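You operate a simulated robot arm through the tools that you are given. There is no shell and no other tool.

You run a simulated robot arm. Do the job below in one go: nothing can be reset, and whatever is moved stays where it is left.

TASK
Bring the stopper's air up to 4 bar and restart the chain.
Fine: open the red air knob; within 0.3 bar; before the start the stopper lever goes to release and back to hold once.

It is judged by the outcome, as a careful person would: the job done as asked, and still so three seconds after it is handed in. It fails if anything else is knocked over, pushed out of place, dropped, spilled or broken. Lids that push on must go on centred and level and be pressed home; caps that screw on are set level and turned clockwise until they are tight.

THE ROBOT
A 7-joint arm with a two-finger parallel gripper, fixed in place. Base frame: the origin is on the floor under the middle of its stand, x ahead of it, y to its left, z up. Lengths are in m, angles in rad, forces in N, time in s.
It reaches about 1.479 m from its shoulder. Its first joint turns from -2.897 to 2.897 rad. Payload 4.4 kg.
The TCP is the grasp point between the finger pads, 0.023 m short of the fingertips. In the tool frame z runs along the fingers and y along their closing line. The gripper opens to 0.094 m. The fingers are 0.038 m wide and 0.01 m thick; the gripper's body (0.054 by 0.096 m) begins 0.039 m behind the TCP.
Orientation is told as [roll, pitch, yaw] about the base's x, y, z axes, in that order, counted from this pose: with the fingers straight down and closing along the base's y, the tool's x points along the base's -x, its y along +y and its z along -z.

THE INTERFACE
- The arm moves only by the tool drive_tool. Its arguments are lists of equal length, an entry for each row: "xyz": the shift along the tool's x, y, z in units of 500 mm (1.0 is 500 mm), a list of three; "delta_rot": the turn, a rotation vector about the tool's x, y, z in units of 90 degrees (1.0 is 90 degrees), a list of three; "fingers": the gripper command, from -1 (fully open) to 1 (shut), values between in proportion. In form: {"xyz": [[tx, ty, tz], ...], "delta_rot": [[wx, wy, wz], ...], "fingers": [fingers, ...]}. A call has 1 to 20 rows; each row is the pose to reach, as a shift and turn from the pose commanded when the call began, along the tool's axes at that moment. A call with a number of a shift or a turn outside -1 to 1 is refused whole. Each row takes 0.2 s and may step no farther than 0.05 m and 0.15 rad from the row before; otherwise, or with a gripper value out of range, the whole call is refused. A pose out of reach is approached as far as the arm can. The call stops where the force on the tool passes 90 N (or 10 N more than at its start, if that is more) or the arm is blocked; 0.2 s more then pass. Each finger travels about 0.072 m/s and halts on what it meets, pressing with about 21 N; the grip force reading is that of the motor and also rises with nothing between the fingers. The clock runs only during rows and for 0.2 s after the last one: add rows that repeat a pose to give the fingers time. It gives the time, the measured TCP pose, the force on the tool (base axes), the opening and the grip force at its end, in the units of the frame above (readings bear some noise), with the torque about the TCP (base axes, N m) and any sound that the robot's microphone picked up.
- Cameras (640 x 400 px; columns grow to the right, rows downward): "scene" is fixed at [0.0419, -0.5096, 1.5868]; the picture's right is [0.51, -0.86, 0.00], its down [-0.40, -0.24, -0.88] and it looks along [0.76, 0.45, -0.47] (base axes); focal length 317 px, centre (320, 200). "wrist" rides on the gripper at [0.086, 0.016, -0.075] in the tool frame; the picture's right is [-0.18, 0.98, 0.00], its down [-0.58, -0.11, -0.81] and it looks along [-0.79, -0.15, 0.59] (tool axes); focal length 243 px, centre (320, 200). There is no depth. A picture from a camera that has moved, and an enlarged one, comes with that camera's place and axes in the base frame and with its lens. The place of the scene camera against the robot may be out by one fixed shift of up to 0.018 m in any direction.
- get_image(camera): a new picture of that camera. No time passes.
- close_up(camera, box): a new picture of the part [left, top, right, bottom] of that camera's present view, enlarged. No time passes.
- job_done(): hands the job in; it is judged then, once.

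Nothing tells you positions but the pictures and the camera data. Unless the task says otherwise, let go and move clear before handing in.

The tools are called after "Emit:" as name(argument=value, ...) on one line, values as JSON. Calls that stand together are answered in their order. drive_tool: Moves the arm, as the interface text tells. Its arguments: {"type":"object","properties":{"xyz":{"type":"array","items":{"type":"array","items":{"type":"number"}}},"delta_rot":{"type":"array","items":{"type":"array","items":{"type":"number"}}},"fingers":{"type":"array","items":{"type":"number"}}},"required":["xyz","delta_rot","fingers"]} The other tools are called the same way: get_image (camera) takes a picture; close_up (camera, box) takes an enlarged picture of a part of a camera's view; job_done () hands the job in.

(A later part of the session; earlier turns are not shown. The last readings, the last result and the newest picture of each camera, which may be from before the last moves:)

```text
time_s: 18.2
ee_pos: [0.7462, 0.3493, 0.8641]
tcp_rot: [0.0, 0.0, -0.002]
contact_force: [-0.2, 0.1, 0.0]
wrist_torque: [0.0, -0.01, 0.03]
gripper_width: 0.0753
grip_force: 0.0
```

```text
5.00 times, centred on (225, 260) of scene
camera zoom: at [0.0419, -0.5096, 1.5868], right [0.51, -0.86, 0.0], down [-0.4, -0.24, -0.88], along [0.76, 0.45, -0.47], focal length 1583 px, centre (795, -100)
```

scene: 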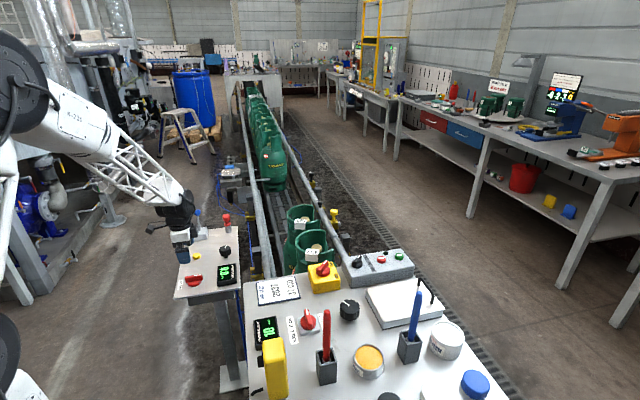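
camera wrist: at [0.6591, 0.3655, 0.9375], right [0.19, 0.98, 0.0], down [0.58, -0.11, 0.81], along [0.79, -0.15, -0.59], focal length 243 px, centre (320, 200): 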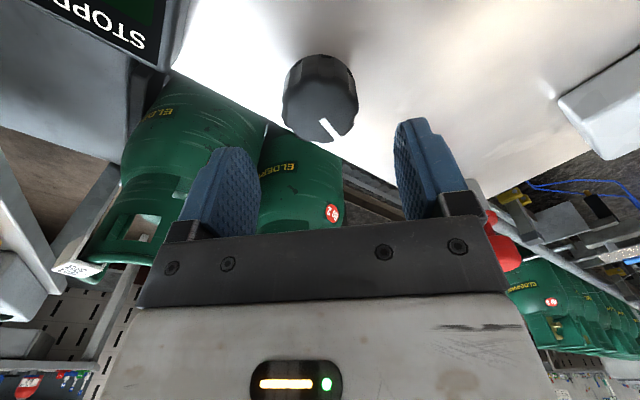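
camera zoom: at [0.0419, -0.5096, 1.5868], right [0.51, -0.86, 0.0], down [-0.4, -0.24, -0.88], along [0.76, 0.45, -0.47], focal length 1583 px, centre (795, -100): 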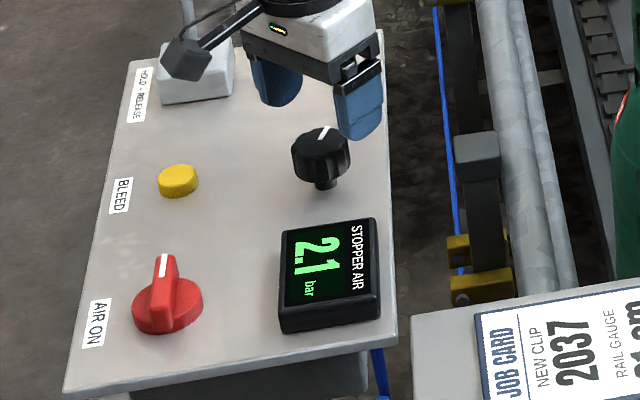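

The two estimates of the knob's height disagree (0.81 to 0.83), which leaves x uncertain. The open fingers straddle the knob with room to spare, so I'll lower 3 cm and look from closer.

Emit:
drive_tool(xyz=[[0, 0, 0.03], [0, 0, 0.06], [0, 0, 0.06]], delta_rot=[[0, 0, 0], [0, 0, 0], [0, 0, 0]], fingers=[-0.8, -0.8, -0.8])

Emit:
get_image(camera="wrist")

Emit:
close_up(camera="scene", box=[190, 220, 260, 300])

```text
time_s: 19.0
ee_pos: [0.7418, 0.3506, 0.8334]
tcp_rot: [0.0, 0.0, 0.0]
contact_force: [-0.2, 0.0, -0.2]
wrist_torque: [0.0, 0.01, 0.01]
gripper_width: 0.0843
grip_force: 0.2
```

```text
taken
camera wrist: at [0.6561, 0.3662, 0.9079], right [0.18, 0.98, 0.0], down [0.58, -0.11, 0.81], along [0.79, -0.15, -0.59], focal length 243 px, centre (320, 200)
```

wrist: 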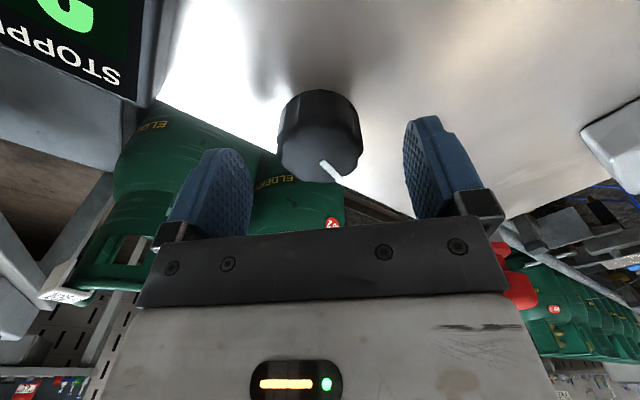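

```text
5.00 times, centred on (225, 260) of scene
camera zoom: at [0.0419, -0.5096, 1.5868], right [0.51, -0.86, 0.0], down [-0.4, -0.24, -0.88], along [0.76, 0.45, -0.47], focal length 1583 px, centre (795, -100)
```

zoom: 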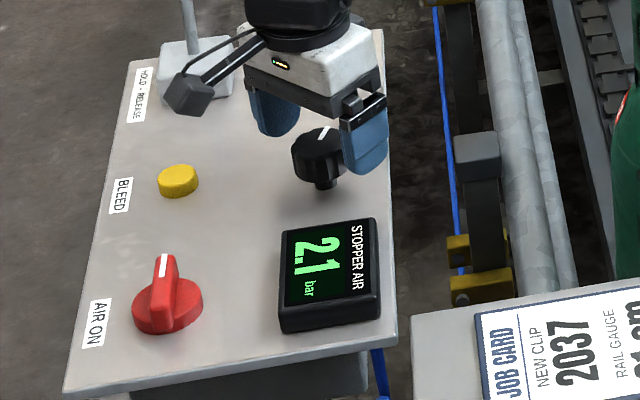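

Emit:
close_up(camera="wrist", box=[240, 80, 400, 190])

```text
3.64 times, centred on (320, 135) of wrist
camera zoom: at [0.6561, 0.3662, 0.9079], right [0.18, 0.98, 0.0], down [0.58, -0.11, 0.81], along [0.79, -0.15, -0.59], focal length 882 px, centre (320, 436)
```

zoom: 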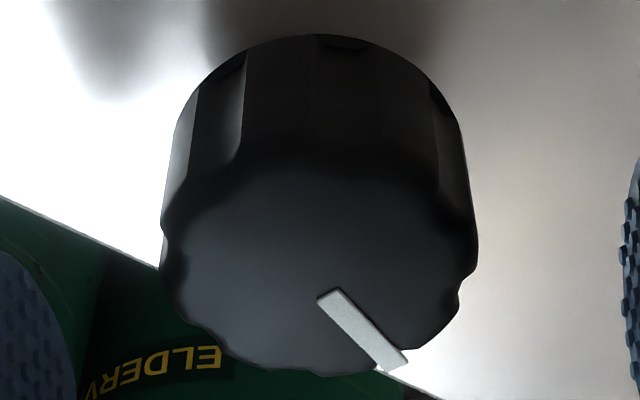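

The knob's top is near z=0.82, its body spans about 0.80–0.82 and its centre is about 6 mm towards tool +x. I'll shift, lower so the tips are near 0.795, and close with a moderate grip.

Emit:
drive_tool(xyz=[[0.0114, 0.002, 0.0], [0.0114, 0.002, 0.03], [0.0114, 0.002, 0.03], [0.0114, 0.002, 0.03], [0.0114, 0.002, 0.03], [0.0114, 0.002, 0.03]], delta_rot=[[0, 0, 0], [0, 0, 0], [0, 0, 0], [0, 0, 0], [0, 0, 0], [0, 0, 0]], fingers=[-0.8, -0.8, 0.1, 0.3, 0.3, 0.3])

Emit:
get_image(camera="wrist")

Emit:
close_up(camera="scene", box=[190, 220, 260, 300])

```text
time_s: 20.4
ee_pos: [0.7369, 0.3511, 0.821]
tcp_rot: [0.001, -0.001, -0.002]
contact_force: [-2.0, -9.1, 1.5]
wrist_torque: [0.45, -0.14, -0.03]
gripper_width: 0.0435
grip_force: 45.6
```

```text
taken
camera wrist: at [0.6496, 0.3666, 0.8942], right [0.18, 0.98, 0.0], down [0.58, -0.11, 0.81], along [0.79, -0.15, -0.59], focal length 243 px, centre (320, 200)
```

wrist: 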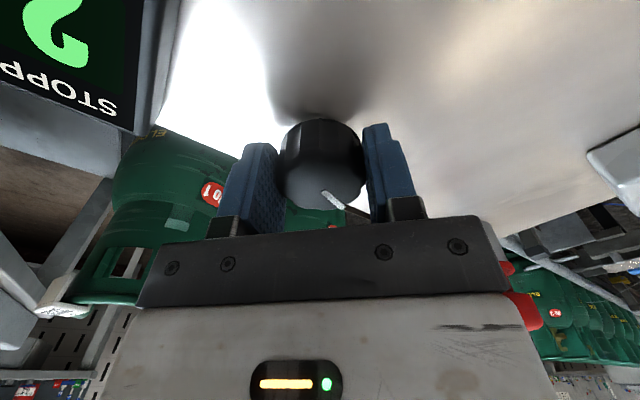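

```text
5.00 times, centred on (225, 260) of scene
camera zoom: at [0.0419, -0.5096, 1.5868], right [0.51, -0.86, 0.0], down [-0.4, -0.24, -0.88], along [0.76, 0.45, -0.47], focal length 1583 px, centre (795, -100)
```

zoom: 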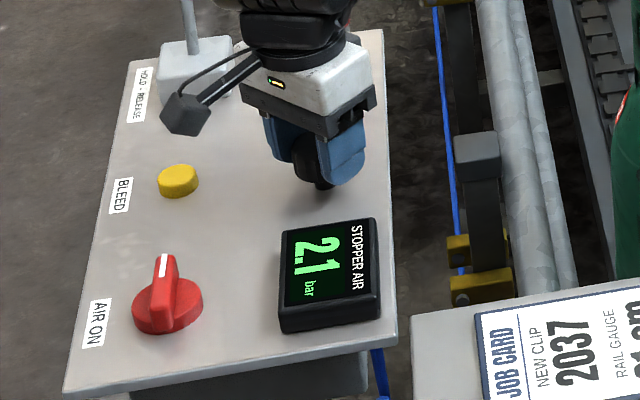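

The regulator is gripped at 43.5 mm with little side force. I'll turn it clockwise seen from above about 16° and watch the display.

Emit:
drive_tool(xyz=[[0, 0, 0], [0, 0, 0], [0, 0, 0], [0, 0, 0]], delta_rot=[[0, 0, 0.06], [0, 0, 0.12], [0, 0, 0.18], [0, 0, 0.18]], fingers=[0.3, 0.3, 0.3, 0.3])

Emit:
close_up(camera="scene", box=[190, 220, 260, 300])

Emit:
get_image(camera="wrist")

```text
time_s: 21.4
ee_pos: [0.735, 0.3503, 0.8203]
tcp_rot: [0.001, -0.001, -0.286]
contact_force: [32.7, 12.3, -14.4]
wrist_torque: [-0.36, -0.5, 0.0]
gripper_width: 0.0439
grip_force: 45.9
```

```text
5.00 times, centred on (225, 260) of scene
camera zoom: at [0.0419, -0.5096, 1.5868], right [0.51, -0.86, 0.0], down [-0.4, -0.24, -0.88], along [0.76, 0.45, -0.47], focal length 1583 px, centre (795, -100)
```

zoom: 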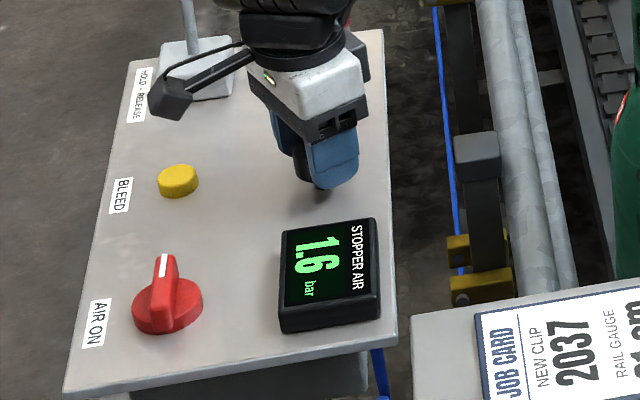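

```text
taken
camera wrist: at [0.6575, 0.3907, 0.8941], right [0.45, 0.89, 0.0], down [0.53, -0.27, 0.81], along [0.72, -0.36, -0.59], focal length 243 px, centre (320, 200)
```

wrist: 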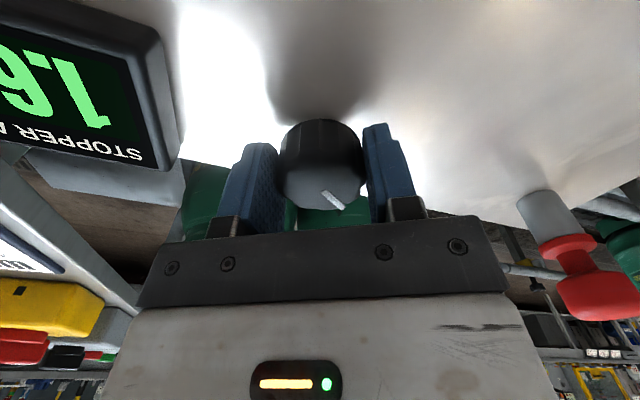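

Clockwise lowered it to 1.6 bar, about 1.8 bar per rad, so 4 bar needs about 1.36 rad counter-clockwise. I'll turn most of that and check.

Emit:
drive_tool(xyz=[[0, 0, 0], [0, 0, 0], [0, 0, 0], [0, 0, 0], [0, 0, 0], [0, 0, 0], [0, 0, 0], [0, 0, 0], [0, 0, 0]], delta_rot=[[0, 0, -0.08], [0, 0, -0.16], [0, 0, -0.24], [0, 0, -0.32], [0, 0, -0.4], [0, 0, -0.48], [0, 0, -0.56], [0, 0, -0.64], [0, 0, -0.64]], fingers=[0.3, 0.3, 0.3, 0.3, 0.3, 0.3, 0.3, 0.3, 0.3])

Emit:
close_up(camera="scene", box=[190, 220, 260, 300])

Emit:
get_image(camera="wrist")

```text
time_s: 23.4
ee_pos: [0.7358, 0.3513, 0.8204]
tcp_rot: [0.001, 0.0, 0.725]
contact_force: [23.7, -28.3, -10.5]
wrist_torque: [0.06, -0.56, -0.02]
gripper_width: 0.0492
grip_force: 18.2
```

```text
5.00 times, centred on (225, 260) of scene
camera zoom: at [0.0419, -0.5096, 1.5868], right [0.51, -0.86, 0.0], down [-0.4, -0.24, -0.88], along [0.76, 0.45, -0.47], focal length 1583 px, centre (795, -100)
```

zoom: 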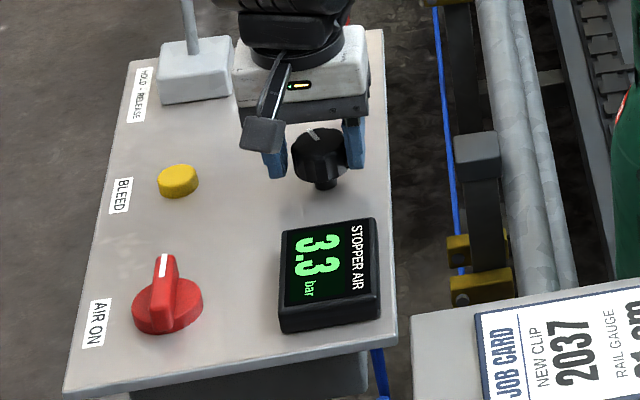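

```text
taken
camera wrist: at [0.6598, 0.3061, 0.8942], right [-0.51, 0.86, 0.0], down [0.51, 0.3, 0.81], along [0.69, 0.41, -0.59], focal length 243 px, centre (320, 200)
```

wrist: 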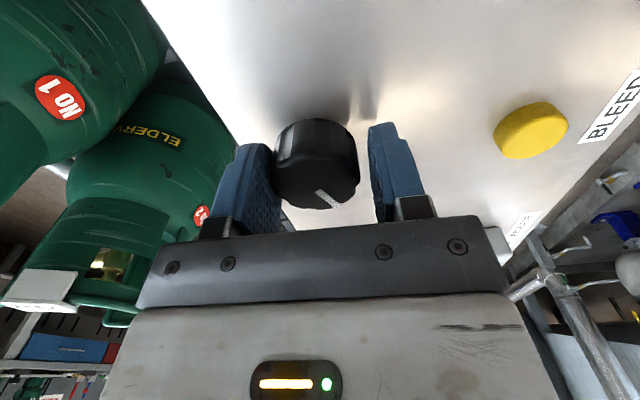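

It reads 3.3 bar, but the grip slid off centre by a few mm. I'll open, look and re-centre before the last part.

Emit:
drive_tool(xyz=[[0, 0, 0], [0, 0, 0], [0, 0, 0]], delta_rot=[[0, 0, 0], [0, 0, 0], [0, 0, 0]], fingers=[-0.4, -0.4, -0.4])

Emit:
close_up(camera="scene", box=[190, 220, 260, 300])

Emit:
get_image(camera="wrist")

Emit:
close_up(camera="wrist", box=[220, 90, 420, 230])

```text
time_s: 24.2
ee_pos: [0.735, 0.3508, 0.8217]
tcp_rot: [0.0, 0.0, 0.722]
contact_force: [0.0, -0.1, 0.4]
wrist_torque: [0.02, 0.02, -0.01]
gripper_width: 0.0658
grip_force: 0.0
```

```text
5.00 times, centred on (225, 260) of scene
camera zoom: at [0.0419, -0.5096, 1.5868], right [0.51, -0.86, 0.0], down [-0.4, -0.24, -0.88], along [0.76, 0.45, -0.47], focal length 1583 px, centre (795, -100)
```

zoom: 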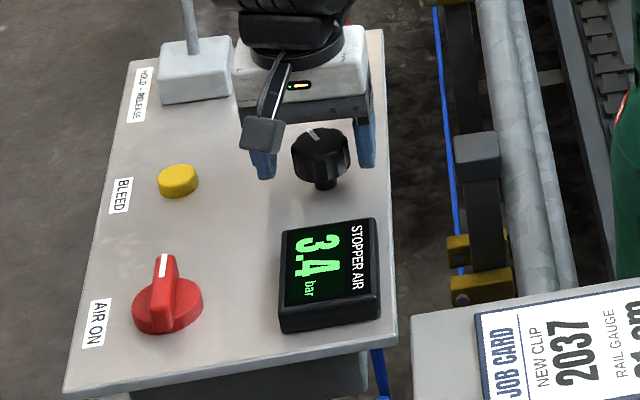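

```text
taken
camera wrist: at [0.6595, 0.306, 0.8944], right [-0.51, 0.86, 0.0], down [0.51, 0.3, 0.81], along [0.69, 0.41, -0.59], focal length 243 px, centre (320, 200)
```

wrist: 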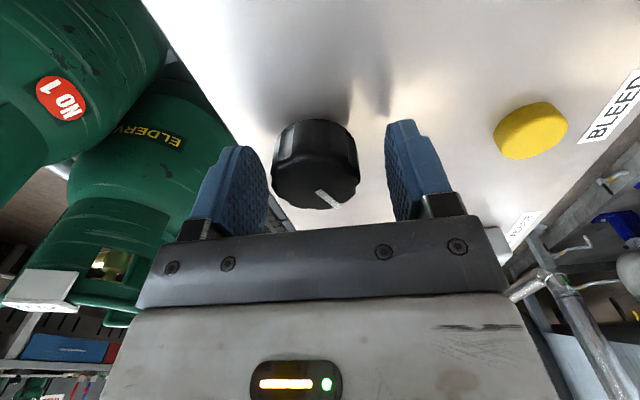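

```text
2.86 times, centred on (320, 160) of wrist
camera zoom: at [0.6595, 0.306, 0.8944], right [-0.51, 0.86, 0.0], down [0.51, 0.3, 0.81], along [0.69, 0.41, -0.59], focal length 693 px, centre (320, 314)
```

zoom: 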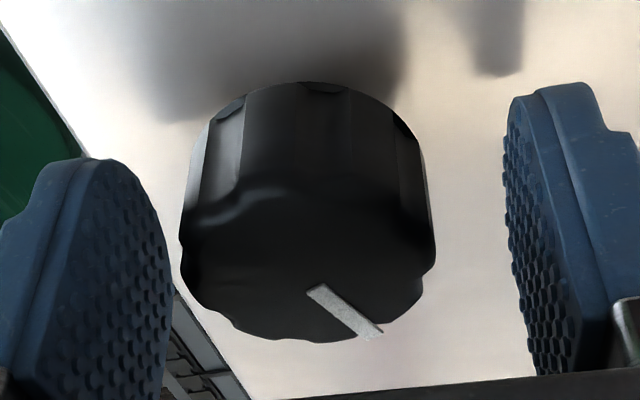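

It reads 3.4 bar, and the knob axis is about (−3.5, −3) mm off in tool x and y. I'll shift onto it, re-grip and turn about 0.33 rad more counter-clockwise.

Emit:
drive_tool(xyz=[[-0.007, -0.006, 0], [-0.007, -0.006, 0], [-0.007, -0.006, 0], [-0.007, -0.006, 0], [-0.007, -0.006, 0]], delta_rot=[[0, 0, 0], [0, 0, 0], [0, 0, 0], [0, 0, 0], [0, 0, 0]], fingers=[-0.4, 0.1, 0.3, 0.3, 0.3])

```text
time_s: 25.4
ee_pos: [0.7388, 0.351, 0.8213]
tcp_rot: [0.001, 0.001, 0.723]
contact_force: [-4.8, 8.8, 2.0]
wrist_torque: [0.33, 0.66, -0.02]
gripper_width: 0.0438
grip_force: 44.8
```

The grip is centred now, with about 10 N of side force. I'll turn on towards 4 bar.

Emit:
drive_tool(xyz=[[0, 0, 0], [0, 0, 0], [0, 0, 0], [0, 0, 0]], delta_rot=[[0, 0, -0.07], [0, 0, -0.14], [0, 0, -0.2], [0, 0, -0.2]], fingers=[0.3, 0.3, 0.3, 0.3])

Emit:
close_up(camera="scene", box=[190, 220, 260, 300])

```text
time_s: 26.4
ee_pos: [0.7386, 0.3516, 0.8198]
tcp_rot: [-0.002, 0.0, 1.037]
contact_force: [-27.1, 19.5, 19.9]
wrist_torque: [0.29, 0.98, -0.03]
gripper_width: 0.0438
grip_force: 45.3
```

```text
5.00 times, centred on (225, 260) of scene
camera zoom: at [0.0419, -0.5096, 1.5868], right [0.51, -0.86, 0.0], down [-0.4, -0.24, -0.88], along [0.76, 0.45, -0.47], focal length 1583 px, centre (795, -100)
```

zoom: 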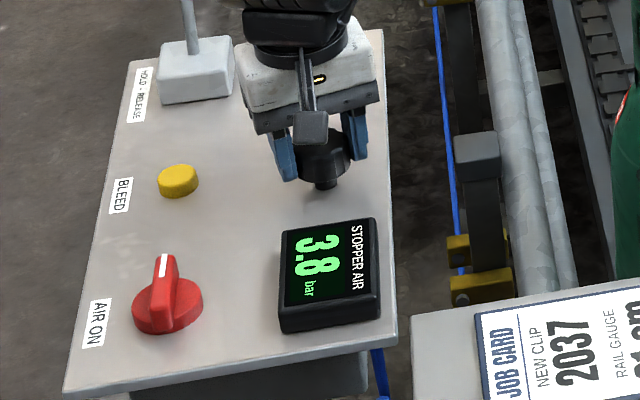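

It shows 3.8 bar, and the display seems to lag a little. I'll add about 0.09 rad and let it settle.

Emit:
drive_tool(xyz=[[0, 0, 0], [0, 0, 0], [0, 0, 0], [0, 0, 0]], delta_rot=[[0, 0, -0.03], [0, 0, -0.055], [0, 0, -0.055], [0, 0, -0.055]], fingers=[0.3, 0.3, 0.3, 0.3])

Emit:
close_up(camera="scene", box=[190, 220, 260, 300])

```text
time_s: 27.4
ee_pos: [0.7411, 0.351, 0.82]
tcp_rot: [0.0, -0.001, 1.124]
contact_force: [-49.7, 23.2, 32.6]
wrist_torque: [0.43, 1.32, -0.06]
gripper_width: 0.0436
grip_force: 45.0
```

```text
5.00 times, centred on (225, 260) of scene
camera zoom: at [0.0419, -0.5096, 1.5868], right [0.51, -0.86, 0.0], down [-0.4, -0.24, -0.88], along [0.76, 0.45, -0.47], focal length 1583 px, centre (795, -100)
```

zoom: 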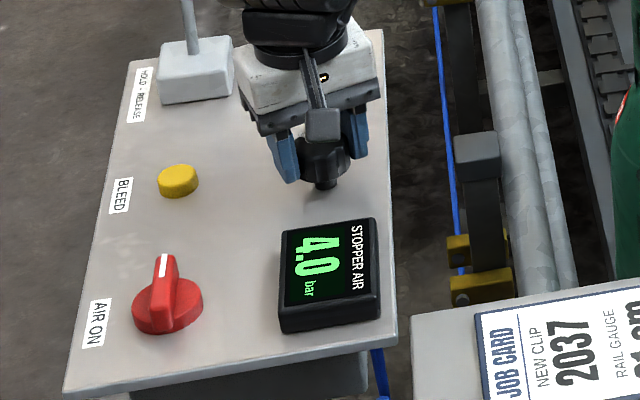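

It reads 4.0 bar. I'll open, hold for a moment and re-check before lifting.

Emit:
drive_tool(xyz=[[0, 0, 0], [0, 0, 0], [0, 0, 0], [0, 0, -0.08], [0, 0, -0.16], [0, 0, -0.24]], delta_rot=[[0, 0, 0], [0, 0, 0], [0, 0, 0], [0, 0, 0], [0, 0, 0], [0, 0, 0]], fingers=[-0.4, -0.4, -0.4, -0.4, -0.4, -0.4])

Emit:
close_up(camera="scene", box=[180, 190, 260, 300])

Emit:
get_image(camera="wrist")

```text
time_s: 28.8
ee_pos: [0.7407, 0.3533, 0.9396]
tcp_rot: [-0.001, 0.002, 1.122]
contact_force: [-0.2, -0.5, -0.5]
wrist_torque: [0.01, 0.03, 0.0]
gripper_width: 0.0657
grip_force: 0.1
```

```text
3.64 times, centred on (220, 245) of scene
camera zoom: at [0.0419, -0.5096, 1.5868], right [0.51, -0.86, 0.0], down [-0.4, -0.24, -0.88], along [0.76, 0.45, -0.47], focal length 1152 px, centre (684, 36)
```

zoom: 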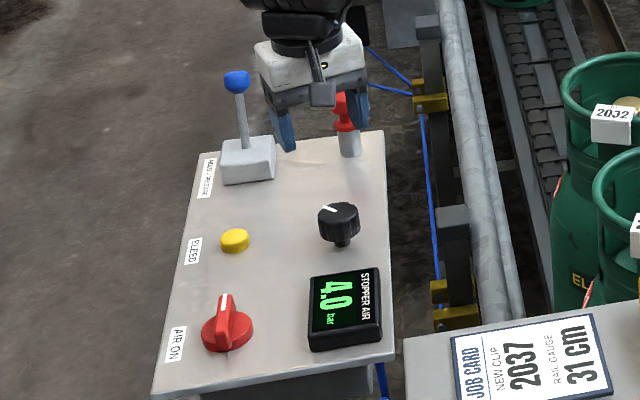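

```text
taken
camera wrist: at [0.6888, 0.2826, 1.0135], right [-0.81, 0.59, 0.0], down [0.35, 0.48, 0.81], along [0.48, 0.65, -0.59], focal length 243 px, centre (320, 200)
```

wrist: 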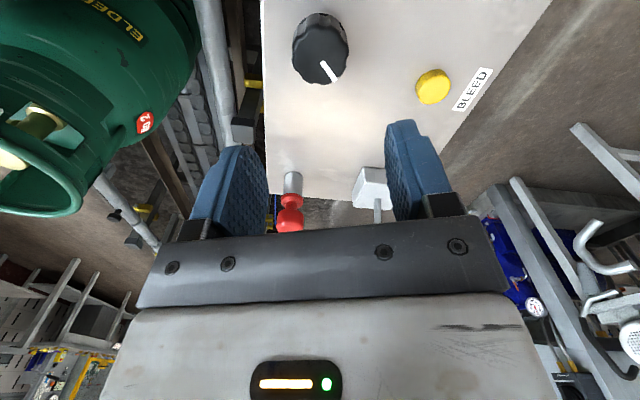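

The pressure holds at 4.0 bar with the fingers clear. Next is the lever: I'll rise, swing back to yaw −45° so the fingers straddle its travel, and move above it, starting with half of the move.

Emit:
drive_tool(xyz=[[-0.01, 0.002, -0.06], [-0.04, 0.006, -0.12], [-0.08, 0.013, -0.16], [-0.12, 0.019, -0.16], [-0.15, 0.024, -0.16], [-0.18, 0.029, -0.16], [-0.2062, 0.0328, -0.16]], delta_rot=[[0, 0, 0.0857], [0, 0, 0.1714], [0, 0, 0.2571], [0, 0, 0.3429], [0, 0, 0.4286], [0, 0, 0.5143], [0, 0, 0.6]], fingers=[-0.6, -0.8, -1, -1, -1, -1, -1])

```text
time_s: 30.4
ee_pos: [0.7684, 0.4506, 1.0203]
tcp_rot: [-0.002, -0.001, 0.178]
contact_force: [-0.3, -0.3, -0.4]
wrist_torque: [-0.01, -0.01, 0.03]
gripper_width: 0.0938
grip_force: 0.1
```

Halfway there. I'll finish the swing to yaw −45° above the lever at z≈1.02.

Emit:
drive_tool(xyz=[[-0.0147, 0.0306, 0], [-0.0293, 0.0611, 0], [-0.044, 0.0917, 0], [-0.0586, 0.1223, 0], [-0.0733, 0.1529, 0], [-0.088, 0.1834, 0], [-0.1026, 0.214, 0], [-0.1026, 0.214, 0]], delta_rot=[[0, 0, 0.0876], [0, 0, 0.1751], [0, 0, 0.2627], [0, 0, 0.3503], [0, 0, 0.4379], [0, 0, 0.5254], [0, 0, 0.613], [0, 0, 0.613]], fingers=[-1, -1, -1, -1, -1, -1, -1, -1])

Emit:
get_image(camera="wrist")

Emit:
close_up(camera="scene", box=[170, 160, 270, 300])

```text
time_s: 32.2
ee_pos: [0.8001, 0.5646, 1.0183]
tcp_rot: [0.0, -0.001, -0.784]
contact_force: [-0.7, 1.0, 0.0]
wrist_torque: [0.01, 0.01, -0.01]
gripper_width: 0.0941
grip_force: 0.0
```

```text
taken
camera wrist: at [0.7499, 0.637, 1.0916], right [0.82, 0.57, 0.0], down [0.33, -0.49, 0.81], along [0.46, -0.67, -0.59], focal length 243 px, centre (320, 200)
```

wrist: 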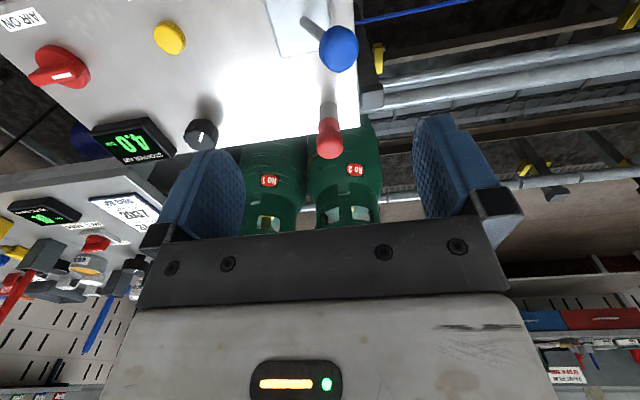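

```text
2.86 times, centred on (220, 230) of scene
camera zoom: at [0.0419, -0.5096, 1.5868], right [0.51, -0.86, 0.0], down [-0.4, -0.24, -0.88], along [0.76, 0.45, -0.47], focal length 905 px, centre (606, 114)
```

zoom: 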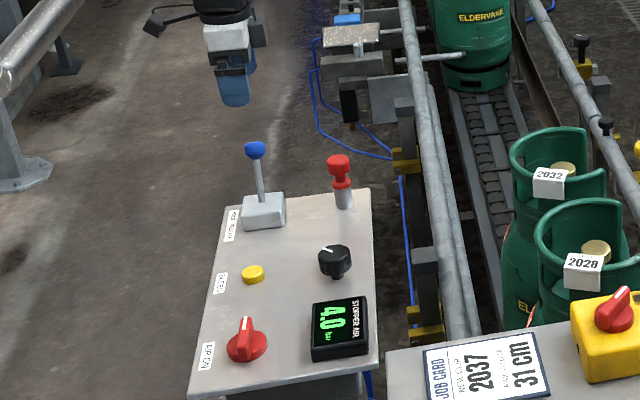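

Emit:
close_up(camera="wrist", box=[240, 0, 400, 110])

```text
3.64 times, centred on (320, 55) of wrist
camera zoom: at [0.7499, 0.637, 1.0916], right [0.82, 0.57, 0.0], down [0.33, -0.49, 0.81], along [0.46, -0.67, -0.59], focal length 882 px, centre (320, 727)
```

zoom: 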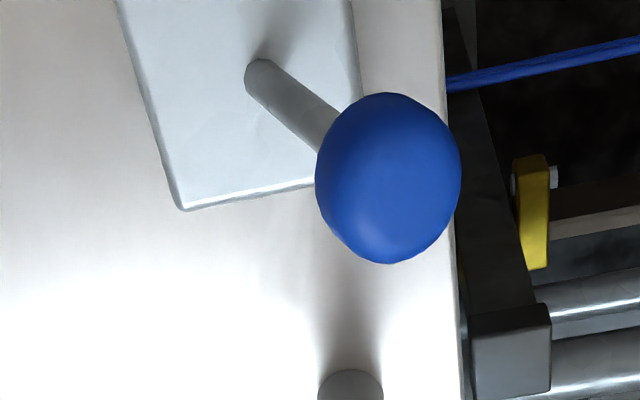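

The ball is about 15 mm along tool +y from here, and the lever swings in the tool y plane as planned. I'll centre over it and lower so the fingers straddle the ball at z≈0.89.

Emit:
drive_tool(xyz=[[0.004, 0.03, 0.02], [0.004, 0.03, 0.1], [0.004, 0.03, 0.18], [0.004, 0.03, 0.256], [0.004, 0.03, 0.256]], delta_rot=[[0, 0, 0], [0, 0, 0], [0, 0, 0], [0, 0, 0], [0, 0, 0]], fingers=[-1, -1, -1, -1, -1])

Emit:
get_image(camera="wrist")

Emit:
close_up(camera="scene", box=[170, 180, 260, 300])

```text
time_s: 33.4
ee_pos: [0.8106, 0.5781, 0.8935]
tcp_rot: [0.0, 0.0, -0.784]
contact_force: [0.0, -0.9, -0.4]
wrist_torque: [-0.01, 0.0, 0.02]
gripper_width: 0.0942
grip_force: 0.0
```

```text
taken
camera wrist: at [0.7602, 0.6502, 0.9669], right [0.82, 0.57, 0.0], down [0.34, -0.49, 0.81], along [0.46, -0.66, -0.59], focal length 243 px, centre (320, 200)
```

wrist: 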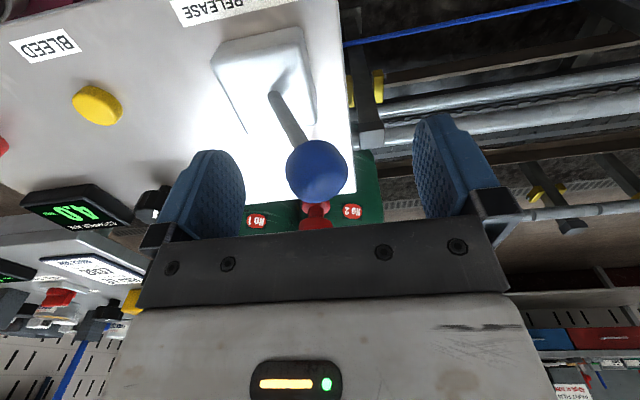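

```text
3.33 times, centred on (215, 240) of scene
camera zoom: at [0.0419, -0.5096, 1.5868], right [0.51, -0.86, 0.0], down [-0.4, -0.24, -0.88], along [0.76, 0.45, -0.47], focal length 1056 px, centre (670, 67)
```

zoom: 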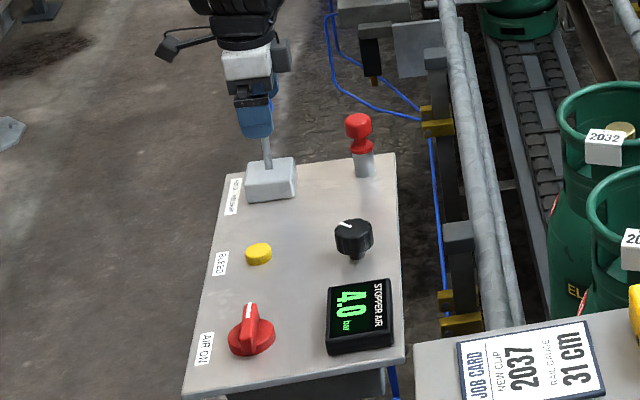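

The ball sits centred between the fingers at about z=0.887 and the display holds 4.0. I'll close to a 50 mm cage and begin pushing towards RELEASE (tool −y), checking the force.

Emit:
drive_tool(xyz=[[0, 0, 0], [0, 0, 0], [0, -0.02, 0], [0, -0.04, 0], [0, -0.06, 0], [0, -0.06, 0]], delta_rot=[[0, 0, 0], [0, 0, 0], [0, 0, 0], [0, 0, 0], [0, 0, 0], [0, 0, 0]], fingers=[-0.06, -0.06, -0.06, -0.06, -0.06, -0.06])

Emit:
get_image(camera="wrist")

Emit:
close_up(camera="scene", box=[170, 180, 260, 300])

```text
time_s: 34.8
ee_pos: [0.7896, 0.5572, 0.8931]
tcp_rot: [0.0, 0.002, -0.784]
contact_force: [0.8, 0.8, 0.0]
wrist_torque: [-0.01, 0.05, 0.01]
gripper_width: 0.0503
grip_force: 0.7
```

```text
taken
camera wrist: at [0.7391, 0.6301, 0.9656], right [0.82, 0.57, 0.0], down [0.34, -0.49, 0.81], along [0.46, -0.66, -0.59], focal length 243 px, centre (320, 200)
```

wrist: 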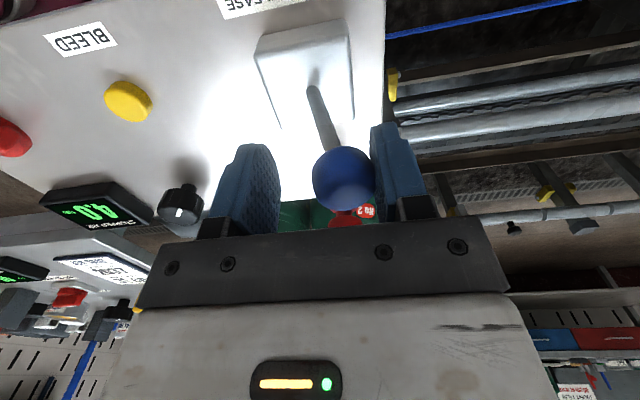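

```text
3.33 times, centred on (215, 240) of scene
camera zoom: at [0.0419, -0.5096, 1.5868], right [0.51, -0.86, 0.0], down [-0.4, -0.24, -0.88], along [0.76, 0.45, -0.47], focal length 1056 px, centre (670, 67)
```

zoom: 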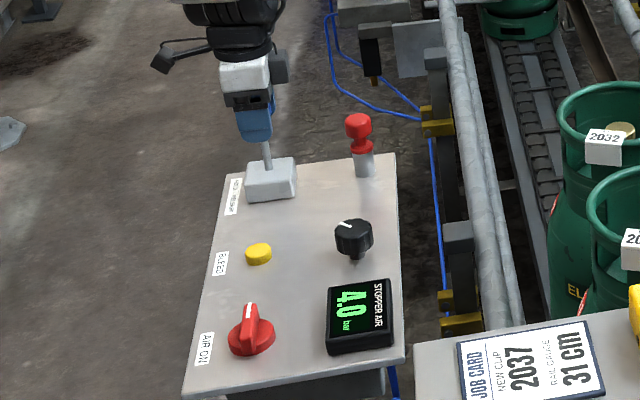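

The lever follows with about 1 N. I'll continue 4 cm further towards RELEASE.

Emit:
drive_tool(xyz=[[0, -0.02, 0], [0, -0.04, 0], [0, -0.06, 0], [0, -0.08, 0], [0, -0.08, 0]], delta_rot=[[0, 0, 0], [0, 0, 0], [0, 0, 0], [0, 0, 0], [0, 0, 0]], fingers=[-0.06, -0.06, -0.06, -0.06, -0.06])

Emit:
get_image(camera="wrist")

Emit:
close_up(camera="scene", box=[170, 180, 260, 300])

```text
time_s: 36.0
ee_pos: [0.7612, 0.5276, 0.8915]
tcp_rot: [0.0, 0.0, -0.784]
contact_force: [-0.1, 0.6, 0.3]
wrist_torque: [-0.01, -0.06, -0.01]
gripper_width: 0.0496
grip_force: 0.1
```

```text
taken
camera wrist: at [0.7106, 0.5995, 0.9662], right [0.82, 0.57, 0.0], down [0.34, -0.49, 0.81], along [0.46, -0.66, -0.59], focal length 243 px, centre (320, 200)
```

wrist: 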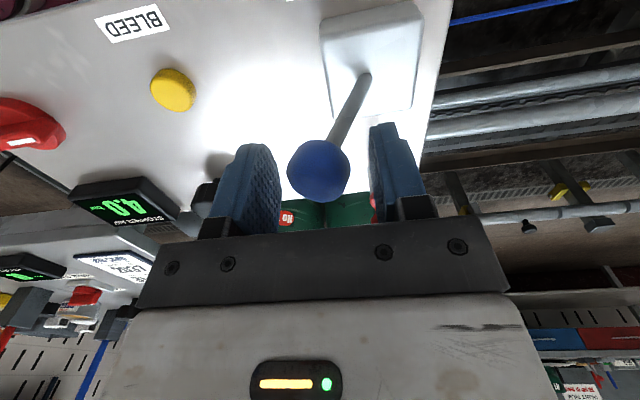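

```text
3.33 times, centred on (215, 240) of scene
camera zoom: at [0.0419, -0.5096, 1.5868], right [0.51, -0.86, 0.0], down [-0.4, -0.24, -0.88], along [0.76, 0.45, -0.47], focal length 1056 px, centre (670, 67)
```

zoom: 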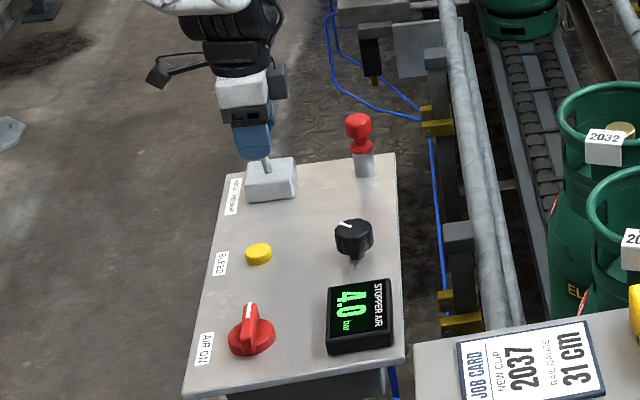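

The lever has snapped over to RELEASE, with a gap now on the pushing side. I'll push about 13 mm more to confirm it's on its end stop.

Emit:
drive_tool(xyz=[[0, -0.012, 0], [0, -0.024, 0], [0, -0.024, 0]], delta_rot=[[0, 0, 0], [0, 0, 0], [0, 0, 0]], fingers=[-0.06, -0.06, -0.06])

Emit:
get_image(camera="wrist")

```text
time_s: 36.8
ee_pos: [0.7528, 0.52, 0.8925]
tcp_rot: [0.001, 0.0, -0.784]
contact_force: [3.1, 2.4, 0.0]
wrist_torque: [-0.01, -0.04, 0.02]
gripper_width: 0.0518
grip_force: 2.0
```

```text
taken
camera wrist: at [0.7022, 0.5918, 0.9664], right [0.82, 0.57, 0.0], down [0.34, -0.49, 0.81], along [0.46, -0.66, -0.59], focal length 243 px, centre (320, 200)
```

wrist: 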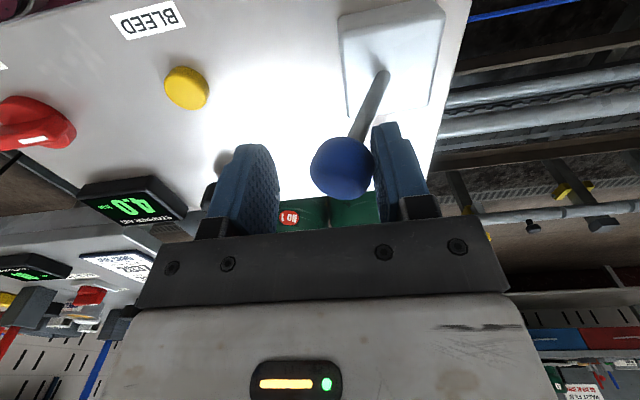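

The finger now presses against a firm stop, so RELEASE is reached. I'll take a quick look at the display and stopper before moving it back.

Emit:
close_up(camera="scene", box=[170, 130, 350, 300])

```text
2.35 times, centred on (260, 215) of scene
camera zoom: at [0.0419, -0.5096, 1.5868], right [0.51, -0.86, 0.0], down [-0.4, -0.24, -0.88], along [0.76, 0.45, -0.47], focal length 745 px, centre (461, 165)
```

zoom: 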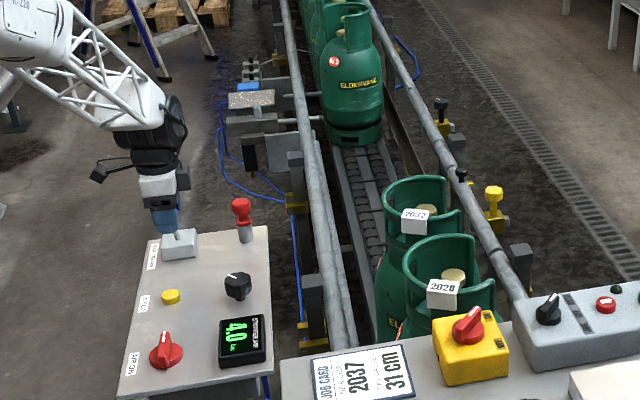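

The stopper rod has retracted and the pressure stays at 4.0. Now I'll push the lever back to HOLD.

Emit:
drive_tool(xyz=[[0, 0.02, 0], [0, 0.04, 0], [0, 0.06, 0], [0, 0.08, 0], [0, 0.1, 0], [0, 0.12, 0], [0, 0.14, 0], [0, 0.16, 0], [0, 0.172, 0], [0, 0.182, 0], [0, 0.182, 0]], delta_rot=[[0, 0, 0], [0, 0, 0], [0, 0, 0], [0, 0, 0], [0, 0, 0], [0, 0, 0], [0, 0, 0], [0, 0, 0], [0, 0, 0], [0, 0, 0], [0, 0, 0]], fingers=[-0.06, -0.06, -0.06, -0.06, -0.06, -0.06, -0.06, -0.06, -0.06, -0.06, -0.06])

Emit:
get_image(camera="wrist")

Emit:
close_up(camera="scene", box=[170, 130, 350, 300])

```text
time_s: 39.2
ee_pos: [0.8167, 0.5845, 0.893]
tcp_rot: [0.001, -0.001, -0.782]
contact_force: [-2.8, -0.9, 0.1]
wrist_torque: [0.06, -0.03, -0.02]
gripper_width: 0.0507
grip_force: 1.6
```

```text
taken
camera wrist: at [0.7662, 0.6566, 0.9657], right [0.82, 0.57, 0.0], down [0.34, -0.49, 0.81], along [0.46, -0.66, -0.59], focal length 243 px, centre (320, 200)
```

wrist: 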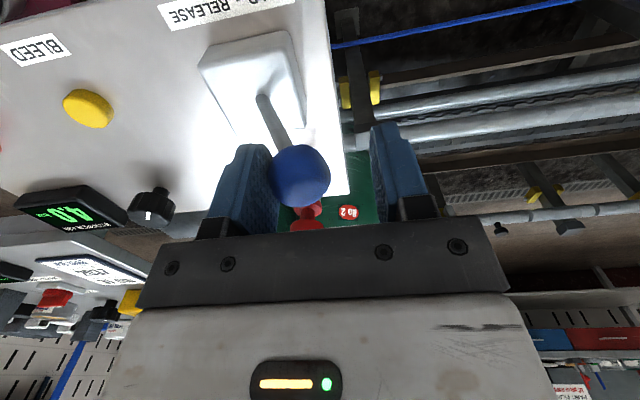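

```text
2.35 times, centred on (260, 215) of scene
camera zoom: at [0.0419, -0.5096, 1.5868], right [0.51, -0.86, 0.0], down [-0.4, -0.24, -0.88], along [0.76, 0.45, -0.47], focal length 745 px, centre (461, 165)
```

zoom: 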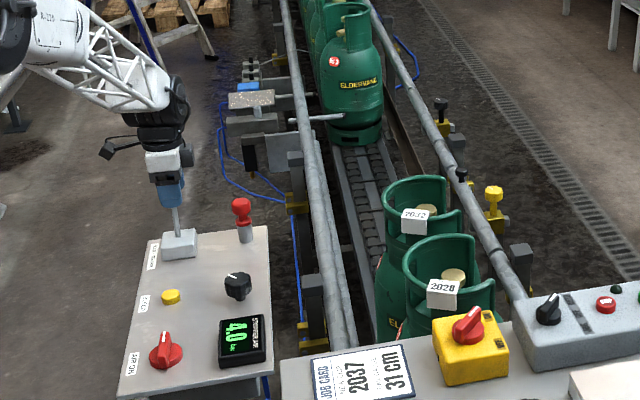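

The lever is back at HOLD, the stopper rod is out again and the display reads 4.0 bar. I'll open and lift straight up clear of the ball.

Emit:
drive_tool(xyz=[[0, -0.01, 0], [0, -0.02, 0], [0, -0.02, 0], [0, -0.02, -0.08], [0, -0.02, -0.16], [0, -0.02, -0.24], [0, -0.02, -0.32]], delta_rot=[[0, 0, 0], [0, 0, 0], [0, 0, 0], [0, 0, 0], [0, 0, 0], [0, 0, 0], [0, 0, 0]], fingers=[-0.5, -1, -1, -1, -1, -1, -1])

Emit:
get_image(camera="scene")

Emit:
get_image(camera="wrist")

```text
time_s: 40.8
ee_pos: [0.807, 0.5778, 1.05]
tcp_rot: [-0.001, -0.001, -0.783]
contact_force: [0.6, 1.1, 0.1]
wrist_torque: [0.02, 0.02, 0.02]
gripper_width: 0.094
grip_force: 0.0
```

```text
taken
```

scene: 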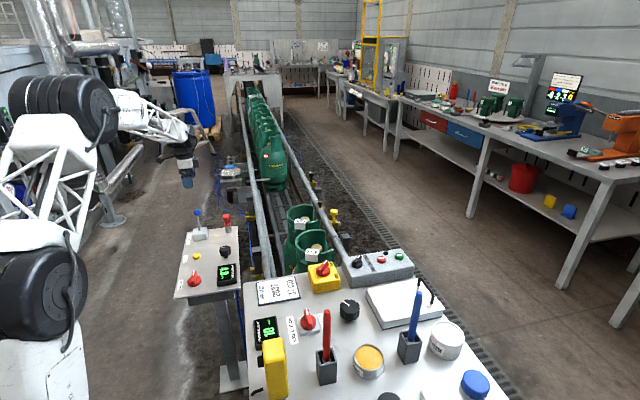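

```text
taken
camera wrist: at [0.7576, 0.6504, 1.124], right [0.82, 0.57, 0.0], down [0.34, -0.49, 0.81], along [0.46, -0.66, -0.59], focal length 243 px, centre (320, 200)
```

wrist: 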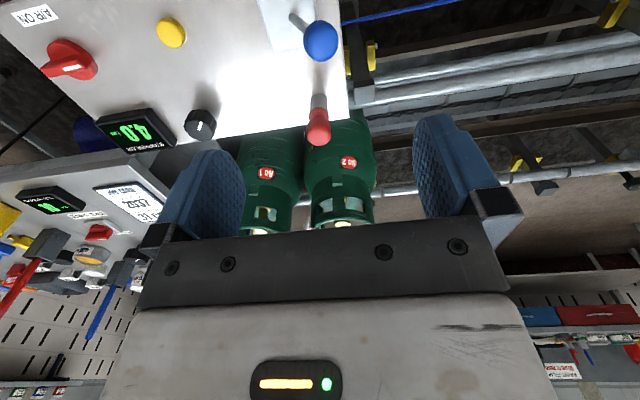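

Everything on the air panel is set: air open, 4.0 bar, lever at HOLD. Next I'll carry the tool high across towards the grey START/STOP box, first half.

Emit:
drive_tool(xyz=[[-0.072, -0.0496, -0.04], [-0.1441, -0.0992, -0.08], [-0.2161, -0.1488, -0.12], [-0.2882, -0.1984, -0.16], [-0.3602, -0.248, -0.16], [-0.4322, -0.2976, -0.16], [-0.5043, -0.3472, -0.16], [-0.5763, -0.3968, -0.16], [-0.6484, -0.4464, -0.16], [-0.7204, -0.496, -0.16]], delta_rot=[[0, 0, -0.05], [0, 0, -0.1], [0, 0, -0.15], [0, 0, -0.2], [0, 0, -0.25], [0, 0, -0.3], [0, 0, -0.35], [0, 0, -0.4], [0, 0, -0.45], [0, 0, -0.5]], fingers=[-1, -1, -1, -1, -1, -1, -1, -1, 0, 1])

```text
time_s: 43.0
ee_pos: [0.8919, 0.1435, 1.1338]
tcp_rot: [0.0, -0.001, 0.003]
contact_force: [-0.3, 0.5, 0.6]
wrist_torque: [0.03, 0.0, 0.0]
gripper_width: 0.0108
grip_force: 0.0
```

The fingers are closed and the tool is at yaw 0. I'll go the rest of the way to above the START button at z≈1.02.

Emit:
drive_tool(xyz=[[-0.0186, -0.0847, 0.0228], [-0.0372, -0.1694, 0.0456], [-0.0558, -0.2541, 0.0684], [-0.0744, -0.3388, 0.0912], [-0.093, -0.4235, 0.114], [-0.1116, -0.5082, 0.1368], [-0.1302, -0.5929, 0.1596], [-0.1488, -0.6776, 0.1824], [-0.1674, -0.7623, 0.2052], [-0.186, -0.847, 0.228], [-0.186, -0.847, 0.228]], delta_rot=[[0, 0, 0], [0, 0, 0], [0, 0, 0], [0, 0, 0], [0, 0, 0], [0, 0, 0], [0, 0, 0], [0, 0, 0], [0, 0, 0], [0, 0, 0], [0, 0, 0]], fingers=[1, 1, 1, 1, 1, 1, 1, 1, 1, 1, 1])

Emit:
get_image(camera="wrist")

Emit:
get_image(camera="scene")

Emit:
close_up(camera="wrist", box=[200, 0, 440, 150])

```text
time_s: 45.4
ee_pos: [0.9859, -0.2741, 1.0185]
tcp_rot: [0.0, 0.002, 0.001]
contact_force: [0.0, -0.5, 0.6]
wrist_torque: [-0.03, -0.01, 0.01]
gripper_width: 0.0
grip_force: 21.2
```

```text
taken
camera wrist: at [0.8998, -0.2583, 1.0922], right [0.18, 0.98, 0.0], down [0.58, -0.11, 0.81], along [0.79, -0.15, -0.59], focal length 243 px, centre (320, 200)
```

wrist: 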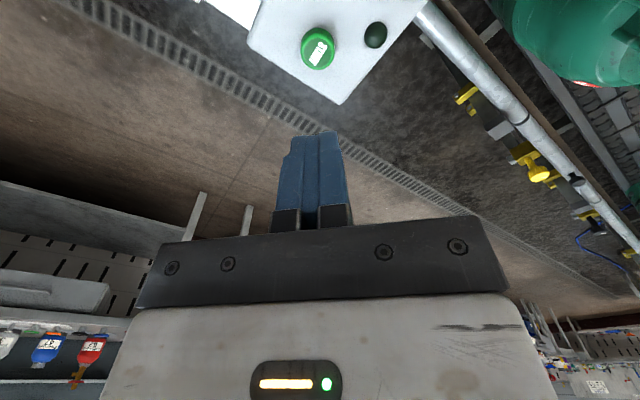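

```text
taken
```

scene: 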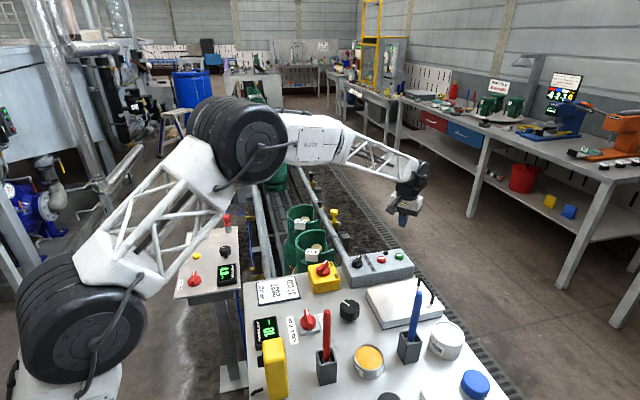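

```text
2.67 times, centred on (320, 75) of wrist
camera zoom: at [0.8998, -0.2583, 1.0922], right [0.18, 0.98, 0.0], down [0.58, -0.11, 0.81], along [0.79, -0.15, -0.59], focal length 647 px, centre (320, 533)
```

zoom: 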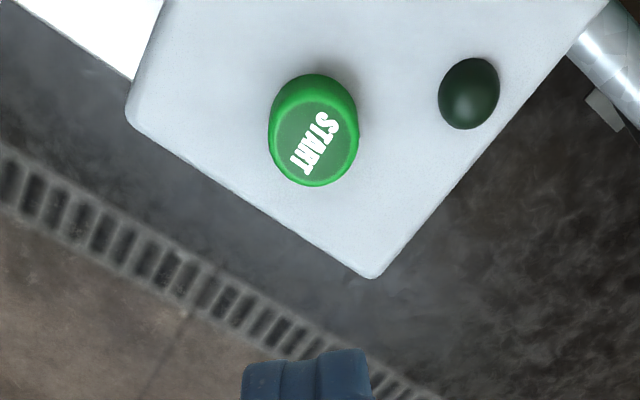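

START is nearly under the TCP. I'll lower 6 cm with a small correction and re-measure before pressing.

Emit:
drive_tool(xyz=[[-0.01, -0.004, 0.06], [-0.02, -0.008, 0.12], [-0.02, -0.008, 0.12]], delta_rot=[[0, 0, 0], [0, 0, 0], [0, 0, 0]], fingers=[1, 1, 1])

Emit:
get_image(camera="wrist")

Emit:
close_up(camera="wrist", box=[200, 0, 440, 150])

Emit:
close_up(camera="scene", box=[330, 180, 450, 290])

```text
time_s: 46.2
ee_pos: [0.9935, -0.2809, 0.9581]
tcp_rot: [-0.001, 0.001, 0.001]
contact_force: [-0.7, 0.6, 0.1]
wrist_torque: [-0.01, -0.03, -0.02]
gripper_width: 0.0003
grip_force: 20.7
```

```text
taken
camera wrist: at [0.9064, -0.2655, 1.0319], right [0.18, 0.98, 0.0], down [0.58, -0.11, 0.81], along [0.79, -0.15, -0.59], focal length 243 px, centre (320, 200)
```

wrist: 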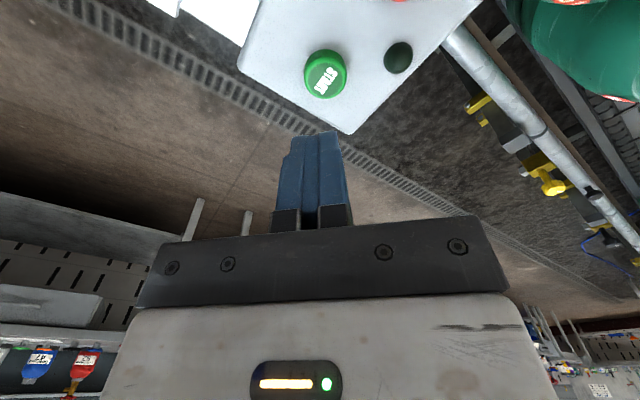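

```text
2.67 times, centred on (320, 75) of wrist
camera zoom: at [0.9064, -0.2655, 1.0319], right [0.18, 0.98, 0.0], down [0.58, -0.11, 0.81], along [0.79, -0.15, -0.59], focal length 647 px, centre (320, 533)
```

zoom: 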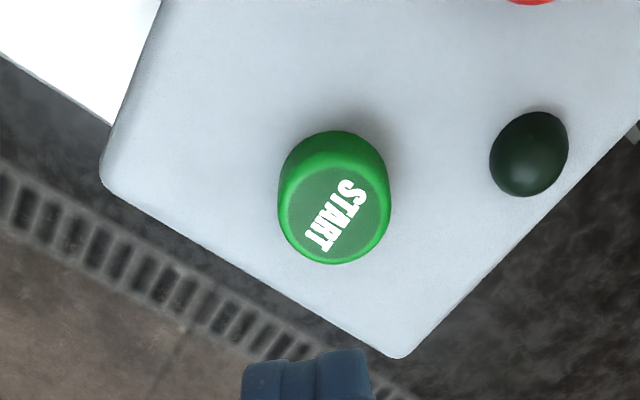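

```text
3.64 times, centred on (390, 235) of scene
camera zoom: at [0.0419, -0.5096, 1.5868], right [0.51, -0.86, 0.0], down [-0.4, -0.24, -0.88], along [0.76, 0.45, -0.47], focal length 1152 px, centre (66, 73)
```

zoom: 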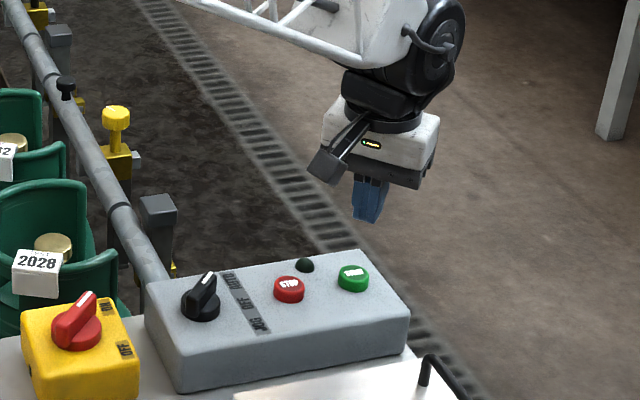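

START's top is around z=0.85–0.86 and within 5 mm of the TCP in plan. I'll nudge over it and come down to just above.

Emit:
drive_tool(xyz=[[-0.01, 0.006, 0.06], [-0.01, 0.006, 0.126], [-0.01, 0.006, 0.126]], delta_rot=[[0, 0, 0], [0, 0, 0], [0, 0, 0]], fingers=[1, 1, 1])

Emit:
get_image(camera="wrist")

Emit:
close_up(camera="scene", box=[330, 200, 430, 290])

```text
time_s: 47.0
ee_pos: [0.9963, -0.2777, 0.8954]
tcp_rot: [-0.001, 0.001, 0.003]
contact_force: [-0.8, 0.4, -1.1]
wrist_torque: [0.03, 0.0, 0.01]
gripper_width: 0.0
grip_force: 20.4
```

```text
taken
camera wrist: at [0.9092, -0.2618, 0.9697], right [0.18, 0.98, 0.0], down [0.58, -0.11, 0.81], along [0.79, -0.15, -0.59], focal length 243 px, centre (320, 200)
```

wrist: 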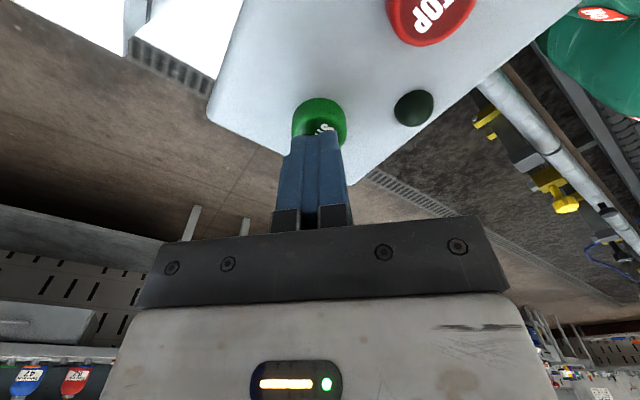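

```text
4.44 times, centred on (380, 245) of scene
camera zoom: at [0.0419, -0.5096, 1.5868], right [0.51, -0.86, 0.0], down [-0.4, -0.24, -0.88], along [0.76, 0.45, -0.47], focal length 1408 px, centre (53, 0)
```

zoom: 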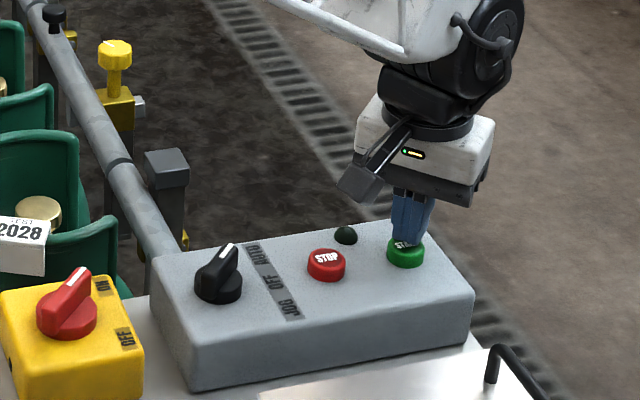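

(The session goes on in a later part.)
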